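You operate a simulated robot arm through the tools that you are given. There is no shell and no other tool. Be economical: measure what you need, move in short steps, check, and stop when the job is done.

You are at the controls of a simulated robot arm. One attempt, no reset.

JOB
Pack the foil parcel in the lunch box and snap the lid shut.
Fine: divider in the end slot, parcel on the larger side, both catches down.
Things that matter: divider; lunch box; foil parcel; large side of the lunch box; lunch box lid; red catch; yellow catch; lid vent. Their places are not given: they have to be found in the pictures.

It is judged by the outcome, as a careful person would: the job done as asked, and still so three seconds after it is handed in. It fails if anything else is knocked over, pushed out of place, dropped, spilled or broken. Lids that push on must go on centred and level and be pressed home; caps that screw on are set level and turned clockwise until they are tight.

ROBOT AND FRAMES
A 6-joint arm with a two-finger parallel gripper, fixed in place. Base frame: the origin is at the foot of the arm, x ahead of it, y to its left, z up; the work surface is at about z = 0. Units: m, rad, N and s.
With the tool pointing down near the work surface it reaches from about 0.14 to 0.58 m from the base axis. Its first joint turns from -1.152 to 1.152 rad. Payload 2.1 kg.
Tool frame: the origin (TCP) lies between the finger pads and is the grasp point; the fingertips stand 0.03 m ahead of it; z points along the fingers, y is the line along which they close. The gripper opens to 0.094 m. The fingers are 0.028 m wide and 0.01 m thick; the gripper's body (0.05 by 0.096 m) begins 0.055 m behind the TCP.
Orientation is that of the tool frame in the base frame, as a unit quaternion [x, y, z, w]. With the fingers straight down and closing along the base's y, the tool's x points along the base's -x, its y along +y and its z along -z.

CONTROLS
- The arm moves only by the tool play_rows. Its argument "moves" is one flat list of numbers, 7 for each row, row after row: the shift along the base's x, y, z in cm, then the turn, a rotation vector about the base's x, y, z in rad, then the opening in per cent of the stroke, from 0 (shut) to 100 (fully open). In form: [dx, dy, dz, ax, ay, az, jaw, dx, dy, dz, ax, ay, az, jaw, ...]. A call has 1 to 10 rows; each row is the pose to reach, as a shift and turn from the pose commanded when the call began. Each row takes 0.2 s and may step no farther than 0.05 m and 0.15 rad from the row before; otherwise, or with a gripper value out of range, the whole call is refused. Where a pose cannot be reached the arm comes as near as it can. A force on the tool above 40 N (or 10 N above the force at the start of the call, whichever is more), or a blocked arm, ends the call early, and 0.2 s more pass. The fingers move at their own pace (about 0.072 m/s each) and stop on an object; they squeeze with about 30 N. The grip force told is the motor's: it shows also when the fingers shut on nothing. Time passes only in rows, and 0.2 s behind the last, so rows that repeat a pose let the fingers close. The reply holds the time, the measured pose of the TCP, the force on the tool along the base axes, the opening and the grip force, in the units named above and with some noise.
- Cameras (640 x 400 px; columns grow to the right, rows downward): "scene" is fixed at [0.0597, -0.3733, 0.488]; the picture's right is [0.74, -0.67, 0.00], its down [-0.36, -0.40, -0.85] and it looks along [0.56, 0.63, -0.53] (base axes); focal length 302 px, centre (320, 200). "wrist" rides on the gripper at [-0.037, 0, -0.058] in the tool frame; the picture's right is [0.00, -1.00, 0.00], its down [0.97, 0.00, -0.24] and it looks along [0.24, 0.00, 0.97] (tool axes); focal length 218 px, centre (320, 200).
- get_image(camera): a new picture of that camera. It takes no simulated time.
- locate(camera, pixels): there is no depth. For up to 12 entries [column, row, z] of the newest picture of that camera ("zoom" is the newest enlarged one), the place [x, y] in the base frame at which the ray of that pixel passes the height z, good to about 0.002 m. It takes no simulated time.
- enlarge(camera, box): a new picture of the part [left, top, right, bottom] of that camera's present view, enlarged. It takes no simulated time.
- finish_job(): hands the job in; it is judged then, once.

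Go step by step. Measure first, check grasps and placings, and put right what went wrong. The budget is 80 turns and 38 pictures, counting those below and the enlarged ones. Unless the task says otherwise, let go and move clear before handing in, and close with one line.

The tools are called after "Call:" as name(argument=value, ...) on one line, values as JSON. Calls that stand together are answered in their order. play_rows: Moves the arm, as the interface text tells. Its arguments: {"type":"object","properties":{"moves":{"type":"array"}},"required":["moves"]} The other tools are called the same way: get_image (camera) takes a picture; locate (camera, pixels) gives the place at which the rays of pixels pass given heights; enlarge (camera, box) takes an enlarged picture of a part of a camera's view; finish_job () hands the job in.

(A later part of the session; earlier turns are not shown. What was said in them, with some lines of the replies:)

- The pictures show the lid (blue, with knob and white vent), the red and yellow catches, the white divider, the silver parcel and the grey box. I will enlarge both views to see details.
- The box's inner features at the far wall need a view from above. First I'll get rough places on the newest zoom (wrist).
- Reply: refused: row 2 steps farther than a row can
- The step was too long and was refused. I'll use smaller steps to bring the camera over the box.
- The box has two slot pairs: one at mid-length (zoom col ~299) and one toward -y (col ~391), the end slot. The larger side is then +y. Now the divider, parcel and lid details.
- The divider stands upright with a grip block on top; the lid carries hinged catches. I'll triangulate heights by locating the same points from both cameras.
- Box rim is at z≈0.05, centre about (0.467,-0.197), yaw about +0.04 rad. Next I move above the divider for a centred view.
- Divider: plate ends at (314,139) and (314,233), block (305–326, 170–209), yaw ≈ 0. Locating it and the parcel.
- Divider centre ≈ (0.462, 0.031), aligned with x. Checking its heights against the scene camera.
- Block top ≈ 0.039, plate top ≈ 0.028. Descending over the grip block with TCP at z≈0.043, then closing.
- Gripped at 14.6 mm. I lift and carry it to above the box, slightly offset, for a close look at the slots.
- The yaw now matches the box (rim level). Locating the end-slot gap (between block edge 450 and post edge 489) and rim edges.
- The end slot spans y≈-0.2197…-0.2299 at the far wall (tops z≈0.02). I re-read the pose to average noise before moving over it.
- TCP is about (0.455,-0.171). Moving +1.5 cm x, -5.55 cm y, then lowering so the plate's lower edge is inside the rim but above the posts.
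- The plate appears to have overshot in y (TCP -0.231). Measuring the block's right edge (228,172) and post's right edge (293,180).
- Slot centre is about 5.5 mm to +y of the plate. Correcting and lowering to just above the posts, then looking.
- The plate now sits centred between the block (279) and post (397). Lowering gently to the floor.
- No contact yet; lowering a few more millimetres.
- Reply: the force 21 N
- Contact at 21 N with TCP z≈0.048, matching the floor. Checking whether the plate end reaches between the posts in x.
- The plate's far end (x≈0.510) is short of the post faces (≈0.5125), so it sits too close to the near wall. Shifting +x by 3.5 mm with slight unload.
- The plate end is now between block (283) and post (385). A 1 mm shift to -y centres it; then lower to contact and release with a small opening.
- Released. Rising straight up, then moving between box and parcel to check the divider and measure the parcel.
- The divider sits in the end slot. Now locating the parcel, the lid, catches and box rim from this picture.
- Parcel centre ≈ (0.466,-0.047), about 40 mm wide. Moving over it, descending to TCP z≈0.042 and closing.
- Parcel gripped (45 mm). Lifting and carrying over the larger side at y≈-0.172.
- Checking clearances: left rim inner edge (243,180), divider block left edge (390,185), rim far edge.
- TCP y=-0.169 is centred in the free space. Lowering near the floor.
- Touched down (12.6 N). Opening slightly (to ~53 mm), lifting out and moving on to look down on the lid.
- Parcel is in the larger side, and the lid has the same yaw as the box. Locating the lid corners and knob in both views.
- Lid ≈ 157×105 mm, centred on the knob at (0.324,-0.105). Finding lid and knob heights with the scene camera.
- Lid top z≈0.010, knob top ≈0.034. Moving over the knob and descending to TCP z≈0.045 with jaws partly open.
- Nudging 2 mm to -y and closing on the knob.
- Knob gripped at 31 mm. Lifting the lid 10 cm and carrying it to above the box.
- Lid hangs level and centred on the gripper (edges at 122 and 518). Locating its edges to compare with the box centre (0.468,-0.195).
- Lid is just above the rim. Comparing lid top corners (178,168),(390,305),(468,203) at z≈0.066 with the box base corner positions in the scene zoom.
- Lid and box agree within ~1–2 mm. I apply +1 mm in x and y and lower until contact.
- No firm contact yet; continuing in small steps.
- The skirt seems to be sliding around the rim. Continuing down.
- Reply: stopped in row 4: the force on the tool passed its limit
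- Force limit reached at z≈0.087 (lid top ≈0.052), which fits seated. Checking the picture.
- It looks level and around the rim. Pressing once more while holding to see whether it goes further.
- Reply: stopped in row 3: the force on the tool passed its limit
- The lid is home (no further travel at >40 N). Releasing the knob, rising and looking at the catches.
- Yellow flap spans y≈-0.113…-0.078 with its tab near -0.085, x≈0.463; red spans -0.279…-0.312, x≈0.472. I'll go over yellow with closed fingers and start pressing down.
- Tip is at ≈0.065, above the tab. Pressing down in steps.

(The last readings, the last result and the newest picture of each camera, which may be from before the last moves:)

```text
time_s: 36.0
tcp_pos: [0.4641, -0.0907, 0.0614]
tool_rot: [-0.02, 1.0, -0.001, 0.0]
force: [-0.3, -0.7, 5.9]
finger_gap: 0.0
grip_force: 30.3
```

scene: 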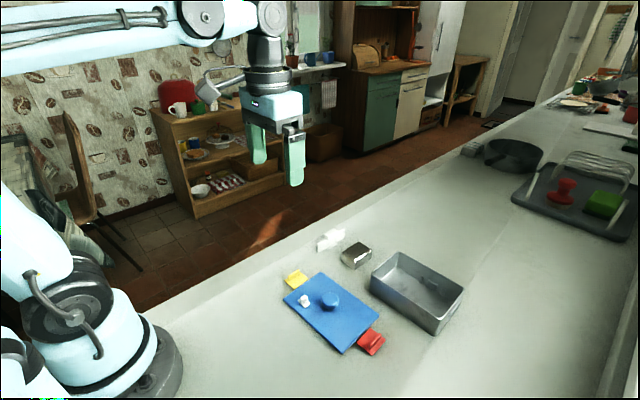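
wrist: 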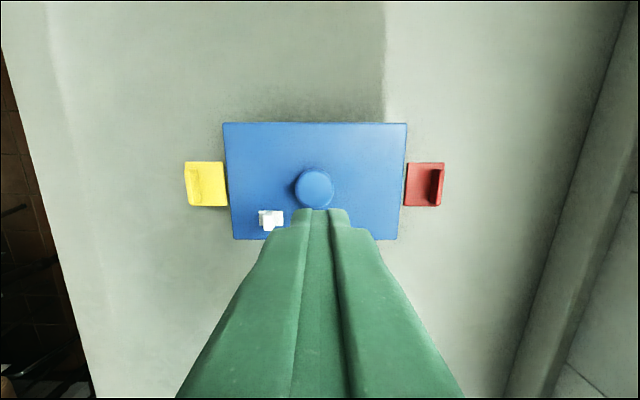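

Moving with light 6 N resistance; continuing down.

Call:
play_rows(moves=[0, 0, -0.5, 0, 0, 0, 0, 0, 0, -1, 0, 0, 0, 0, 0, 0, -1.5, 0, 0, 0, 0, 0, 0, -1.9, 0, 0, 0, 0, 0, 0, -1.9, 0, 0, 0, 0])

Call:
enlarge(camera="scene", box=[350, 200, 490, 350])

```text
time_s: 36.7
tcp_pos: [0.4664, -0.0906, 0.053]
tool_rot: [-0.021, 1.0, 0.0, 0.0]
force: [-0.7, 3.3, 23.6]
finger_gap: 0.0
grip_force: 30.2
stopped in row 3: the force on the tool passed its limit (the readings are from after the stop); the commanded pose is now the measured one
```

```text
2.67 times, centred on (420, 275) of scene
```

zoom: 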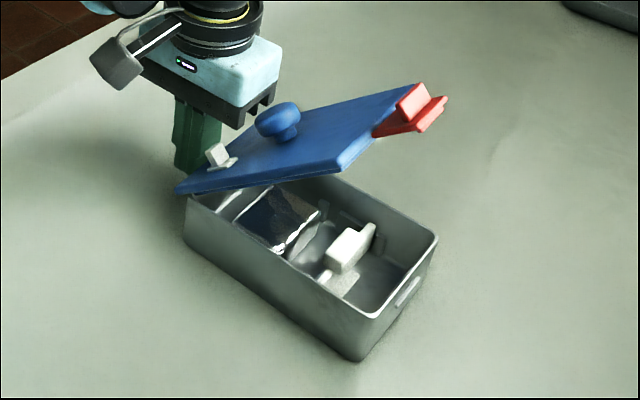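

The picture shows the lid tipped up about its +y end: pressing the catch alone lifts the unheld lid. I'll raise slowly so it settles back onto the box.

Call:
play_rows(moves=[0, 0, 0.4, 0, 0, 0, 0, 0, 0, 0.8, 0, 0, 0, 0, 0, 0, 1.2, 0, 0, 0, 0, 0, 0, 1.6, 0, 0, 0, 0, 0, 0, 2.0, 0, 0, 0, 0, 0, 0, 2.4, 0, 0, 0, 0, 0, 0, 2.9, 0, 0, 0, 0, 0, 0, 3.5, 0, 0, 0, 0, 0, 0, 5, 0, 0, 0, 0, 0, 0, 8, 0, 0, 0, 0])

Call:
enlarge(camera="scene", box=[350, 200, 490, 350])

```text
time_s: 38.9
tcp_pos: [0.4677, -0.0899, 0.1302]
tool_rot: [-0.021, 1.0, -0.001, -0.001]
force: [-0.1, 0.2, -0.4]
finger_gap: 0.0
grip_force: 29.9
```

```text
2.67 times, centred on (420, 275) of scene
```

zoom: 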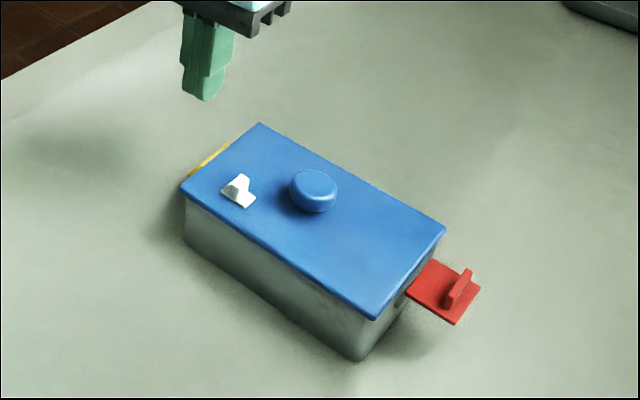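

The lid dropped back on and the yellow catch has already turned down partly. Checking lid position against before.

Call:
locate(camera="zoom", pixels=[[181, 188, 0.052], [260, 123, 0.052], [445, 230, 0.052], [374, 319, 0.052], [181, 240, 0.0], [360, 361, 0.0], [314, 183, 0.077], [190, 176, 0.048], [228, 145, 0.048], [480, 288, 0.045], [455, 323, 0.045]])

```text
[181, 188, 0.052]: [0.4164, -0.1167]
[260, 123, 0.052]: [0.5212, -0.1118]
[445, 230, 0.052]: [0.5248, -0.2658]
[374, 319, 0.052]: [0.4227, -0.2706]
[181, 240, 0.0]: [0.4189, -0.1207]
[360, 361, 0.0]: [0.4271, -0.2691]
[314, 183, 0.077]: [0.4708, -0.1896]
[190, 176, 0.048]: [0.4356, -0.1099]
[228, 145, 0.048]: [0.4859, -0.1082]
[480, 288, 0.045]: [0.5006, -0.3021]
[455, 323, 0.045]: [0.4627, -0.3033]
```

The lid is back on and centred within 1–2 mm. Plan: press the lid with one finger (inboard of the +y rim) while the other finger, by tilting the tool about that contact, pushes the yellow catch down. First get in position with jaws at ~55 mm.

Call:
play_rows(moves=[0, -2, 0, 0, 0, 0, 30, 0, -4.1, 0, 0, 0, 0, 58.5, 0, -4.1, -1.5, 0, 0, 0, 58.5, 0, -4.1, -3.2, 0, 0, 0, 58.5, 0, -4.1, -3.2, 0, 0, 0, 58.5])

```text
time_s: 40.1
tcp_pos: [0.4637, -0.1311, 0.0978]
tool_rot: [-0.021, 1.0, 0.001, -0.001]
force: [-0.5, 0.1, 0.3]
finger_gap: 0.0549
grip_force: 0.1
```

Lowering until the inner finger touches the lid.

Call:
play_rows(moves=[0.3, 0, -0.6, 0, 0, 0, 58.5, 0.3, 0, -1.2, 0, 0, 0, 58.5, 0.3, 0, -1.5, 0, 0, 0, 58.5, 0.3, 0, -1.65, 0, 0, 0, 58.5, 0.3, 0, -1.65, 0, 0, 0, 58.5])

```text
time_s: 40.9
tcp_pos: [0.4696, -0.1311, 0.0872]
tool_rot: [-0.021, 1.0, -0.001, -0.001]
force: [-1.6, 0.4, 11.0]
finger_gap: 0.0541
grip_force: 0.0
stopped in row 4: the force on the tool passed its limit (the readings are from after the stop); the commanded pose is now the measured one
```

Contact at TCP z≈0.087, 11 N holding. Now tilting about the inner fingertip so the outer finger goes down on the catch, first to 0.28 rad.

Call:
play_rows(moves=[0, 0.2, -0.2, -0.07, 0, 0, 58.5, 0, 0.39, -0.41, -0.14, 0, 0, 58.5, 0, 0.55, -0.65, -0.21, 0, 0, 58.5, 0, 0.72, -0.88, -0.28, 0, 0, 58.5, 0, 0.72, -0.88, -0.28, 0, 0, 58.5])

```text
time_s: 42.0
tcp_pos: [0.4679, -0.1234, 0.0776]
tool_rot: [-0.02, 0.991, -0.136, -0.004]
force: [-1.3, 3.6, 11.1]
finger_gap: 0.0553
grip_force: 0.1
stopped in row 5: the force on the tool passed its limit (the readings are from after the stop); the commanded pose is now the measured one
```

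Tilt reached 0.27 rad with the lid held (11 N residual). Continuing to 0.42 rad in small steps.

Call:
play_rows(moves=[0, 0.1, -0.17, -0.05, 0, 0, 58.5, 0, 0.19, -0.34, -0.1, 0, 0, 58.5, 0, 0.26, -0.5, -0.15, 0, 0, 58.5])

Call:
enlarge(camera="scene", box=[340, 200, 480, 340])

```text
time_s: 42.8
tcp_pos: [0.4693, -0.1211, 0.0738]
tool_rot: [-0.021, 0.977, -0.21, -0.005]
force: [0.6, 2.0, 24.0]
finger_gap: 0.0558
grip_force: 0.7
```

```text
2.86 times, centred on (410, 270) of scene
```

zoom: 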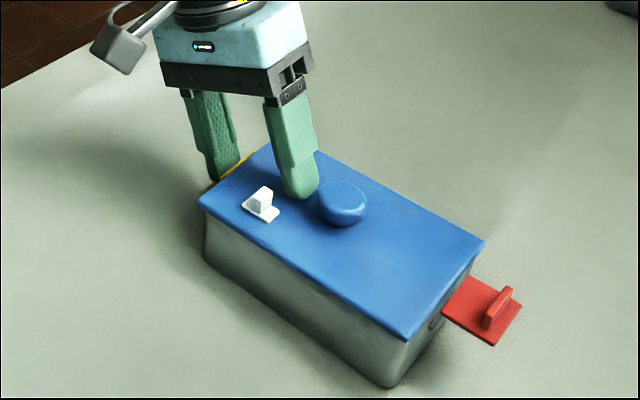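

The lid stays level while held and the outer finger is working down over the catch. Continuing the tilt.

Call:
play_rows(moves=[0, 0.07, -0.15, -0.05, 0, 0, 58.5, 0, 0.14, -0.33, -0.1, 0, 0, 58.5, 0, 0.19, -0.5, -0.15, 0, 0, 58.5, 0, 0.24, -0.7, -0.2, 0, 0, 58.5])

```text
time_s: 43.2
tcp_pos: [0.4693, -0.1197, 0.0739]
tool_rot: [-0.021, 0.973, -0.232, -0.006]
force: [-0.4, 4.1, 18.4]
finger_gap: 0.0548
grip_force: 0.1
stopped in row 2: the force on the tool passed its limit (the readings are from after the stop); the commanded pose is now the measured one
```

Stopped by force; I relieve the lid pressure by ~1 mm and continue rotating to see whether the catch still yields.

Call:
play_rows(moves=[0, 0.03, 0.05, -0.03, 0, 0, 58.5, 0, 0.06, -0.02, -0.06, 0, 0, 58.5, 0, 0.09, -0.12, -0.09, 0, 0, 58.5, 0, 0.12, -0.25, -0.12, 0, 0, 58.5, 0, 0.15, -0.4, -0.16, 0, 0, 58.5])

```text
time_s: 43.9
tcp_pos: [0.4699, -0.1174, 0.0727]
tool_rot: [-0.023, 0.964, -0.266, -0.007]
force: [-2.0, 7.5, 19.8]
finger_gap: 0.0542
grip_force: 0.0
stopped in row 3: the force on the tool passed its limit (the readings are from after the stop); the commanded pose is now the measured one
```

Tilt is now 0.54 rad with firm resistance; the catch may be at its stop. Backing off along the tool axis and viewing the yellow end from outside with the tilted wrist camera.

Call:
play_rows(moves=[0, 1, 1.7, 0, 0, 0, 58.5, 0, 2.2, 3.6, 0, 0, 0, 58.5, 0, 4.5, 5.5, 0, 0, 0, 58.5, 0, 7.5, 7, 0, 0, 0, 58.5, 0, 7.5, 7, 0, 0, 0, 100, 0, 7.5, 7, 0, 0, 0, 100, 0, 7.5, 7, 0, 0, 0, 100])

Call:
get_image(camera="wrist")

```text
time_s: 45.5
tcp_pos: [0.4708, -0.0433, 0.1399]
tool_rot: [-0.022, 0.964, -0.267, -0.007]
force: [0.7, 0.4, -0.6]
finger_gap: 0.0942
grip_force: 0.1
```

```text
2 pictures are left
```

wrist: 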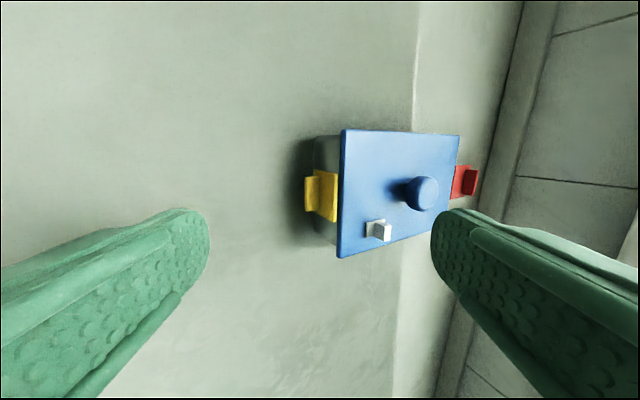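

Yellow now hangs near vertical along the end wall (flap 318–340, tab at 304–318). Quantifying with locate.

Call:
locate(camera="wrist", pixels=[[340, 195, 0.052], [340, 195, 0.043], [318, 205, 0.005], [318, 205, 0.015], [318, 205, 0.025], [304, 195, 0.005], [304, 195, 0.015], [304, 195, 0.025], [313, 150, 0.0], [345, 131, 0.052], [339, 257, 0.052]])

Call:
enlarge(camera="wrist", box=[290, 120, 370, 265])

```text
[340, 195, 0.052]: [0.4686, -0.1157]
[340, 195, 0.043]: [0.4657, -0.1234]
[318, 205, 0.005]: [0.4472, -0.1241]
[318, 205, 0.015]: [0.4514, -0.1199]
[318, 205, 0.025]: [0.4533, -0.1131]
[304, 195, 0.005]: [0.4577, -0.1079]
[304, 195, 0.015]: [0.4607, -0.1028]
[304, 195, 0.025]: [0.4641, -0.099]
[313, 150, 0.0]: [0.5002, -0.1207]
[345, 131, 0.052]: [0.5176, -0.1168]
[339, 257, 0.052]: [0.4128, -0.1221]
```

```text
2.76 times, centred on (330, 192) of wrist
```

zoom: 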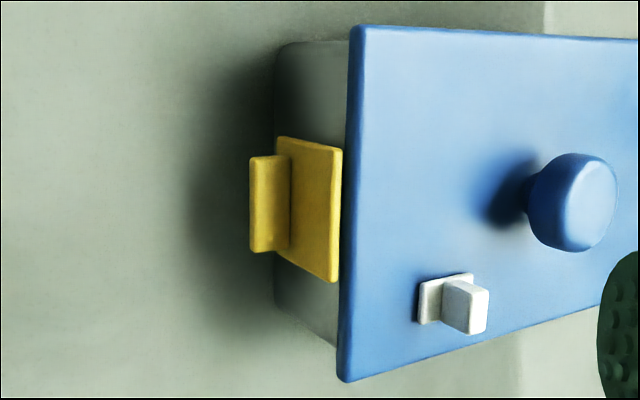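

Yellow hangs vertical against the end wall. For red I'll use the mirrored method: straighten the tool and move above, with the inner finger on the lid at y≈-0.219 and the outer over the red flap.

Call:
play_rows(moves=[0, -3, 1, 0.11, 0, 0, 80, 0, -7, 1.5, 0.22, 0, 0, 58.5, 0, -11, 1.5, 0.33, 0, 0, 58.5, 0.1, -15, 1, 0.44, 0, 0, 58.5, 0.2, -18.5, 0.5, 0.54, 0, 0, 58.5, 0.3, -20.8, 0, 0.54, 0, 0, 58.5, 0.3, -20.8, -2, 0.54, 0, 0, 58.5, 0.3, -20.8, -3.5, 0.54, 0, 0, 58.5, 0.3, -20.8, -3.5, 0.54, 0, 0, 58.5])

```text
time_s: 47.5
tcp_pos: [0.4707, -0.2517, 0.1067]
tool_rot: [-0.023, 1.0, 0.001, -0.001]
force: [0.4, 0.7, 0.2]
finger_gap: 0.0548
grip_force: 0.0
```

In position. Lowering to touch the lid.

Call:
play_rows(moves=[0, 0, -0.8, 0, 0, 0, 58.5, 0, 0, -1.5, 0, 0, 0, 58.5, 0, 0, -1.9, 0, 0, 0, 58.5, 0, 0, -2.1, 0, 0, 0, 58.5, 0, 0, -2.2, 0, 0, 0, 58.5, 0, 0, -2.2, 0, 0, 0, 58.5])

```text
time_s: 48.9
tcp_pos: [0.4721, -0.2513, 0.0866]
tool_rot: [-0.022, 1.0, 0.0, 0.0]
force: [4.3, -1.3, 39.6]
finger_gap: 0.0538
grip_force: 0.0
```

Contact at the lid (40 N). Easing 2 mm and tilting the other way to drive the red catch down.

Call:
play_rows(moves=[0, 0, 0.2, 0, 0, 0, 58.5, 0, -0.2, 0.0, 0.07, 0, 0, 58.5, 0, -0.39, -0.21, 0.14, 0, 0, 58.5, 0, -0.55, -0.45, 0.21, 0, 0, 58.5, 0, -0.72, -0.68, 0.28, 0, 0, 58.5, 0, -0.72, -0.68, 0.28, 0, 0, 58.5])

```text
time_s: 50.3
tcp_pos: [0.4712, -0.259, 0.0776]
tool_rot: [-0.023, 0.99, 0.141, 0.001]
force: [-0.2, 0.0, 0.2]
finger_gap: 0.0549
grip_force: 0.0
```

No residual force; adding 2 mm of downward preload and continuing the tilt.

Call:
play_rows(moves=[0, 0, -0.2, 0, 0, 0, 58.5, 0, -0.1, -0.35, 0.05, 0, 0, 58.5, 0, -0.19, -0.52, 0.1, 0, 0, 58.5, 0, -0.26, -0.68, 0.15, 0, 0, 58.5, 0, -0.26, -0.68, 0.15, 0, 0, 58.5])

```text
time_s: 51.5
tcp_pos: [0.4721, -0.2617, 0.0728]
tool_rot: [-0.022, 0.977, 0.214, 0.004]
force: [0.9, -19.4, 34.7]
finger_gap: 0.0566
grip_force: 1.1
```

Lateral force -19 N suggests the flap is steep and the finger is pressing on its face. Shifting slightly outward while continuing the tilt, so it presses on the tab.

Call:
play_rows(moves=[0, -0.15, 0.1, 0, 0, 0, 58.5, 0, -0.25, -0.05, 0.04, 0, 0, 58.5, 0, -0.32, -0.2, 0.08, 0, 0, 58.5, 0, -0.38, -0.35, 0.12, 0, 0, 58.5, 0, -0.38, -0.35, 0.12, 0, 0, 58.5])

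```text
time_s: 52.2
tcp_pos: [0.4718, -0.2657, 0.0738]
tool_rot: [-0.021, 0.97, 0.242, 0.006]
force: [2.2, -8.0, 22.1]
finger_gap: 0.0531
grip_force: 0.1
stopped in row 3: the force on the tool passed its limit (the readings are from after the stop); the commanded pose is now the measured one
```

Stopped by force at 0.49 rad. As with yellow, relieve slightly and continue.

Call:
play_rows(moves=[0, -0.03, 0.05, 0.03, 0, 0, 58.5, 0, -0.06, -0.02, 0.06, 0, 0, 58.5, 0, -0.09, -0.12, 0.09, 0, 0, 58.5, 0, -0.12, -0.25, 0.12, 0, 0, 58.5])

```text
time_s: 52.8
tcp_pos: [0.4722, -0.2676, 0.0743]
tool_rot: [-0.02, 0.964, 0.264, 0.007]
force: [3.3, -5.4, 18.2]
finger_gap: 0.0527
grip_force: 0.0
stopped in row 2: the force on the tool passed its limit (the readings are from after the stop); the commanded pose is now the measured one
```

The pose mirrors yellow's final state. Backing off outward-up, straightening, and taking the last picture in the scene view.

Call:
play_rows(moves=[0, -1, 1.7, 0, 0, 0, 58.5, 0, -2.2, 3.8, 0, 0, 0, 58.5, 0, -2.2, 7.5, -0.1, 0, 0, 58.5, 0, -1, 11, -0.22, 0, 0, 58.5, -3, 0, 12.5, -0.34, 0, 0, 58.5, -6.5, 2, 13, -0.45, 0, 0, 58.5, -10.5, 4, 13, -0.53, 0, 0, 58.5, -14, 7, 13, -0.53, 0, 0, 58.5, -14, 11, 13, -0.53, 0, 0, 58.5, -14, 15, 13, -0.53, 0, 0, 58.5])

Call:
enlarge(camera="scene", box=[345, 225, 485, 345])

```text
time_s: 55.0
tcp_pos: [0.4413, -0.1521, 0.2625]
tool_rot: [-0.02, 1.0, 0.001, 0.001]
force: [0.6, 0.0, 0.1]
finger_gap: 0.0551
grip_force: 0.1
out of reach, approached as far as the arm can: row 1, 2, 3, 4, 5, 6, 7, 8, 9, 10
```

```text
3.33 times, centred on (415, 285) of scene
```

zoom: 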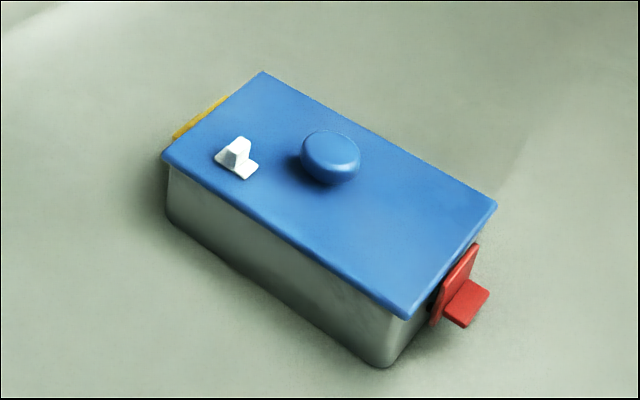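

Lid is flat, red hangs down, yellow hangs at the far end. Checking how vertical red is by locating its corners.

Call:
locate(camera="zoom", pixels=[[431, 327, 0.005], [431, 327, 0.01], [431, 327, 0.015], [431, 327, 0.02], [476, 246, 0.04], [476, 246, 0.045], [490, 290, 0.02], [490, 290, 0.03], [468, 328, 0.02], [404, 318, 0.052], [497, 204, 0.052], [388, 367, 0.0]])

```text
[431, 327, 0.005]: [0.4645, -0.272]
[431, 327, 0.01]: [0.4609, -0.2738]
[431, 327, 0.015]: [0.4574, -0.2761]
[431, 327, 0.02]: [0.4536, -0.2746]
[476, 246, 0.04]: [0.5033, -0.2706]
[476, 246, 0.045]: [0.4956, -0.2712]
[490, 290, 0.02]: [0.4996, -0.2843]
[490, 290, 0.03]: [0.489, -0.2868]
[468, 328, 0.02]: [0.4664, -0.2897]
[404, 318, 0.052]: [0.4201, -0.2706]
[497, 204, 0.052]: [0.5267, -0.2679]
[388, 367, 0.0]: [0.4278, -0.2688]
```

Red's flap lies within about 5 mm of the end wall over its length, roughly vertical. It took the full pressing force without yielding further, and so did yellow. The arm is clear with the jaws empty, so I'm handing in.

Call:
finish_job()

```text
The job is handed in.
```

The job is handed in: the divider is in the end slot, the parcel is on the larger side, the lid is pressed home and both catches are down. Pressing yellow the first time tipped the lid up; it dropped back on about 1–2 mm off centre. I then held the lid down to finish both catches. I judged them closed from the pictures and the firm stop, not from a felt click.
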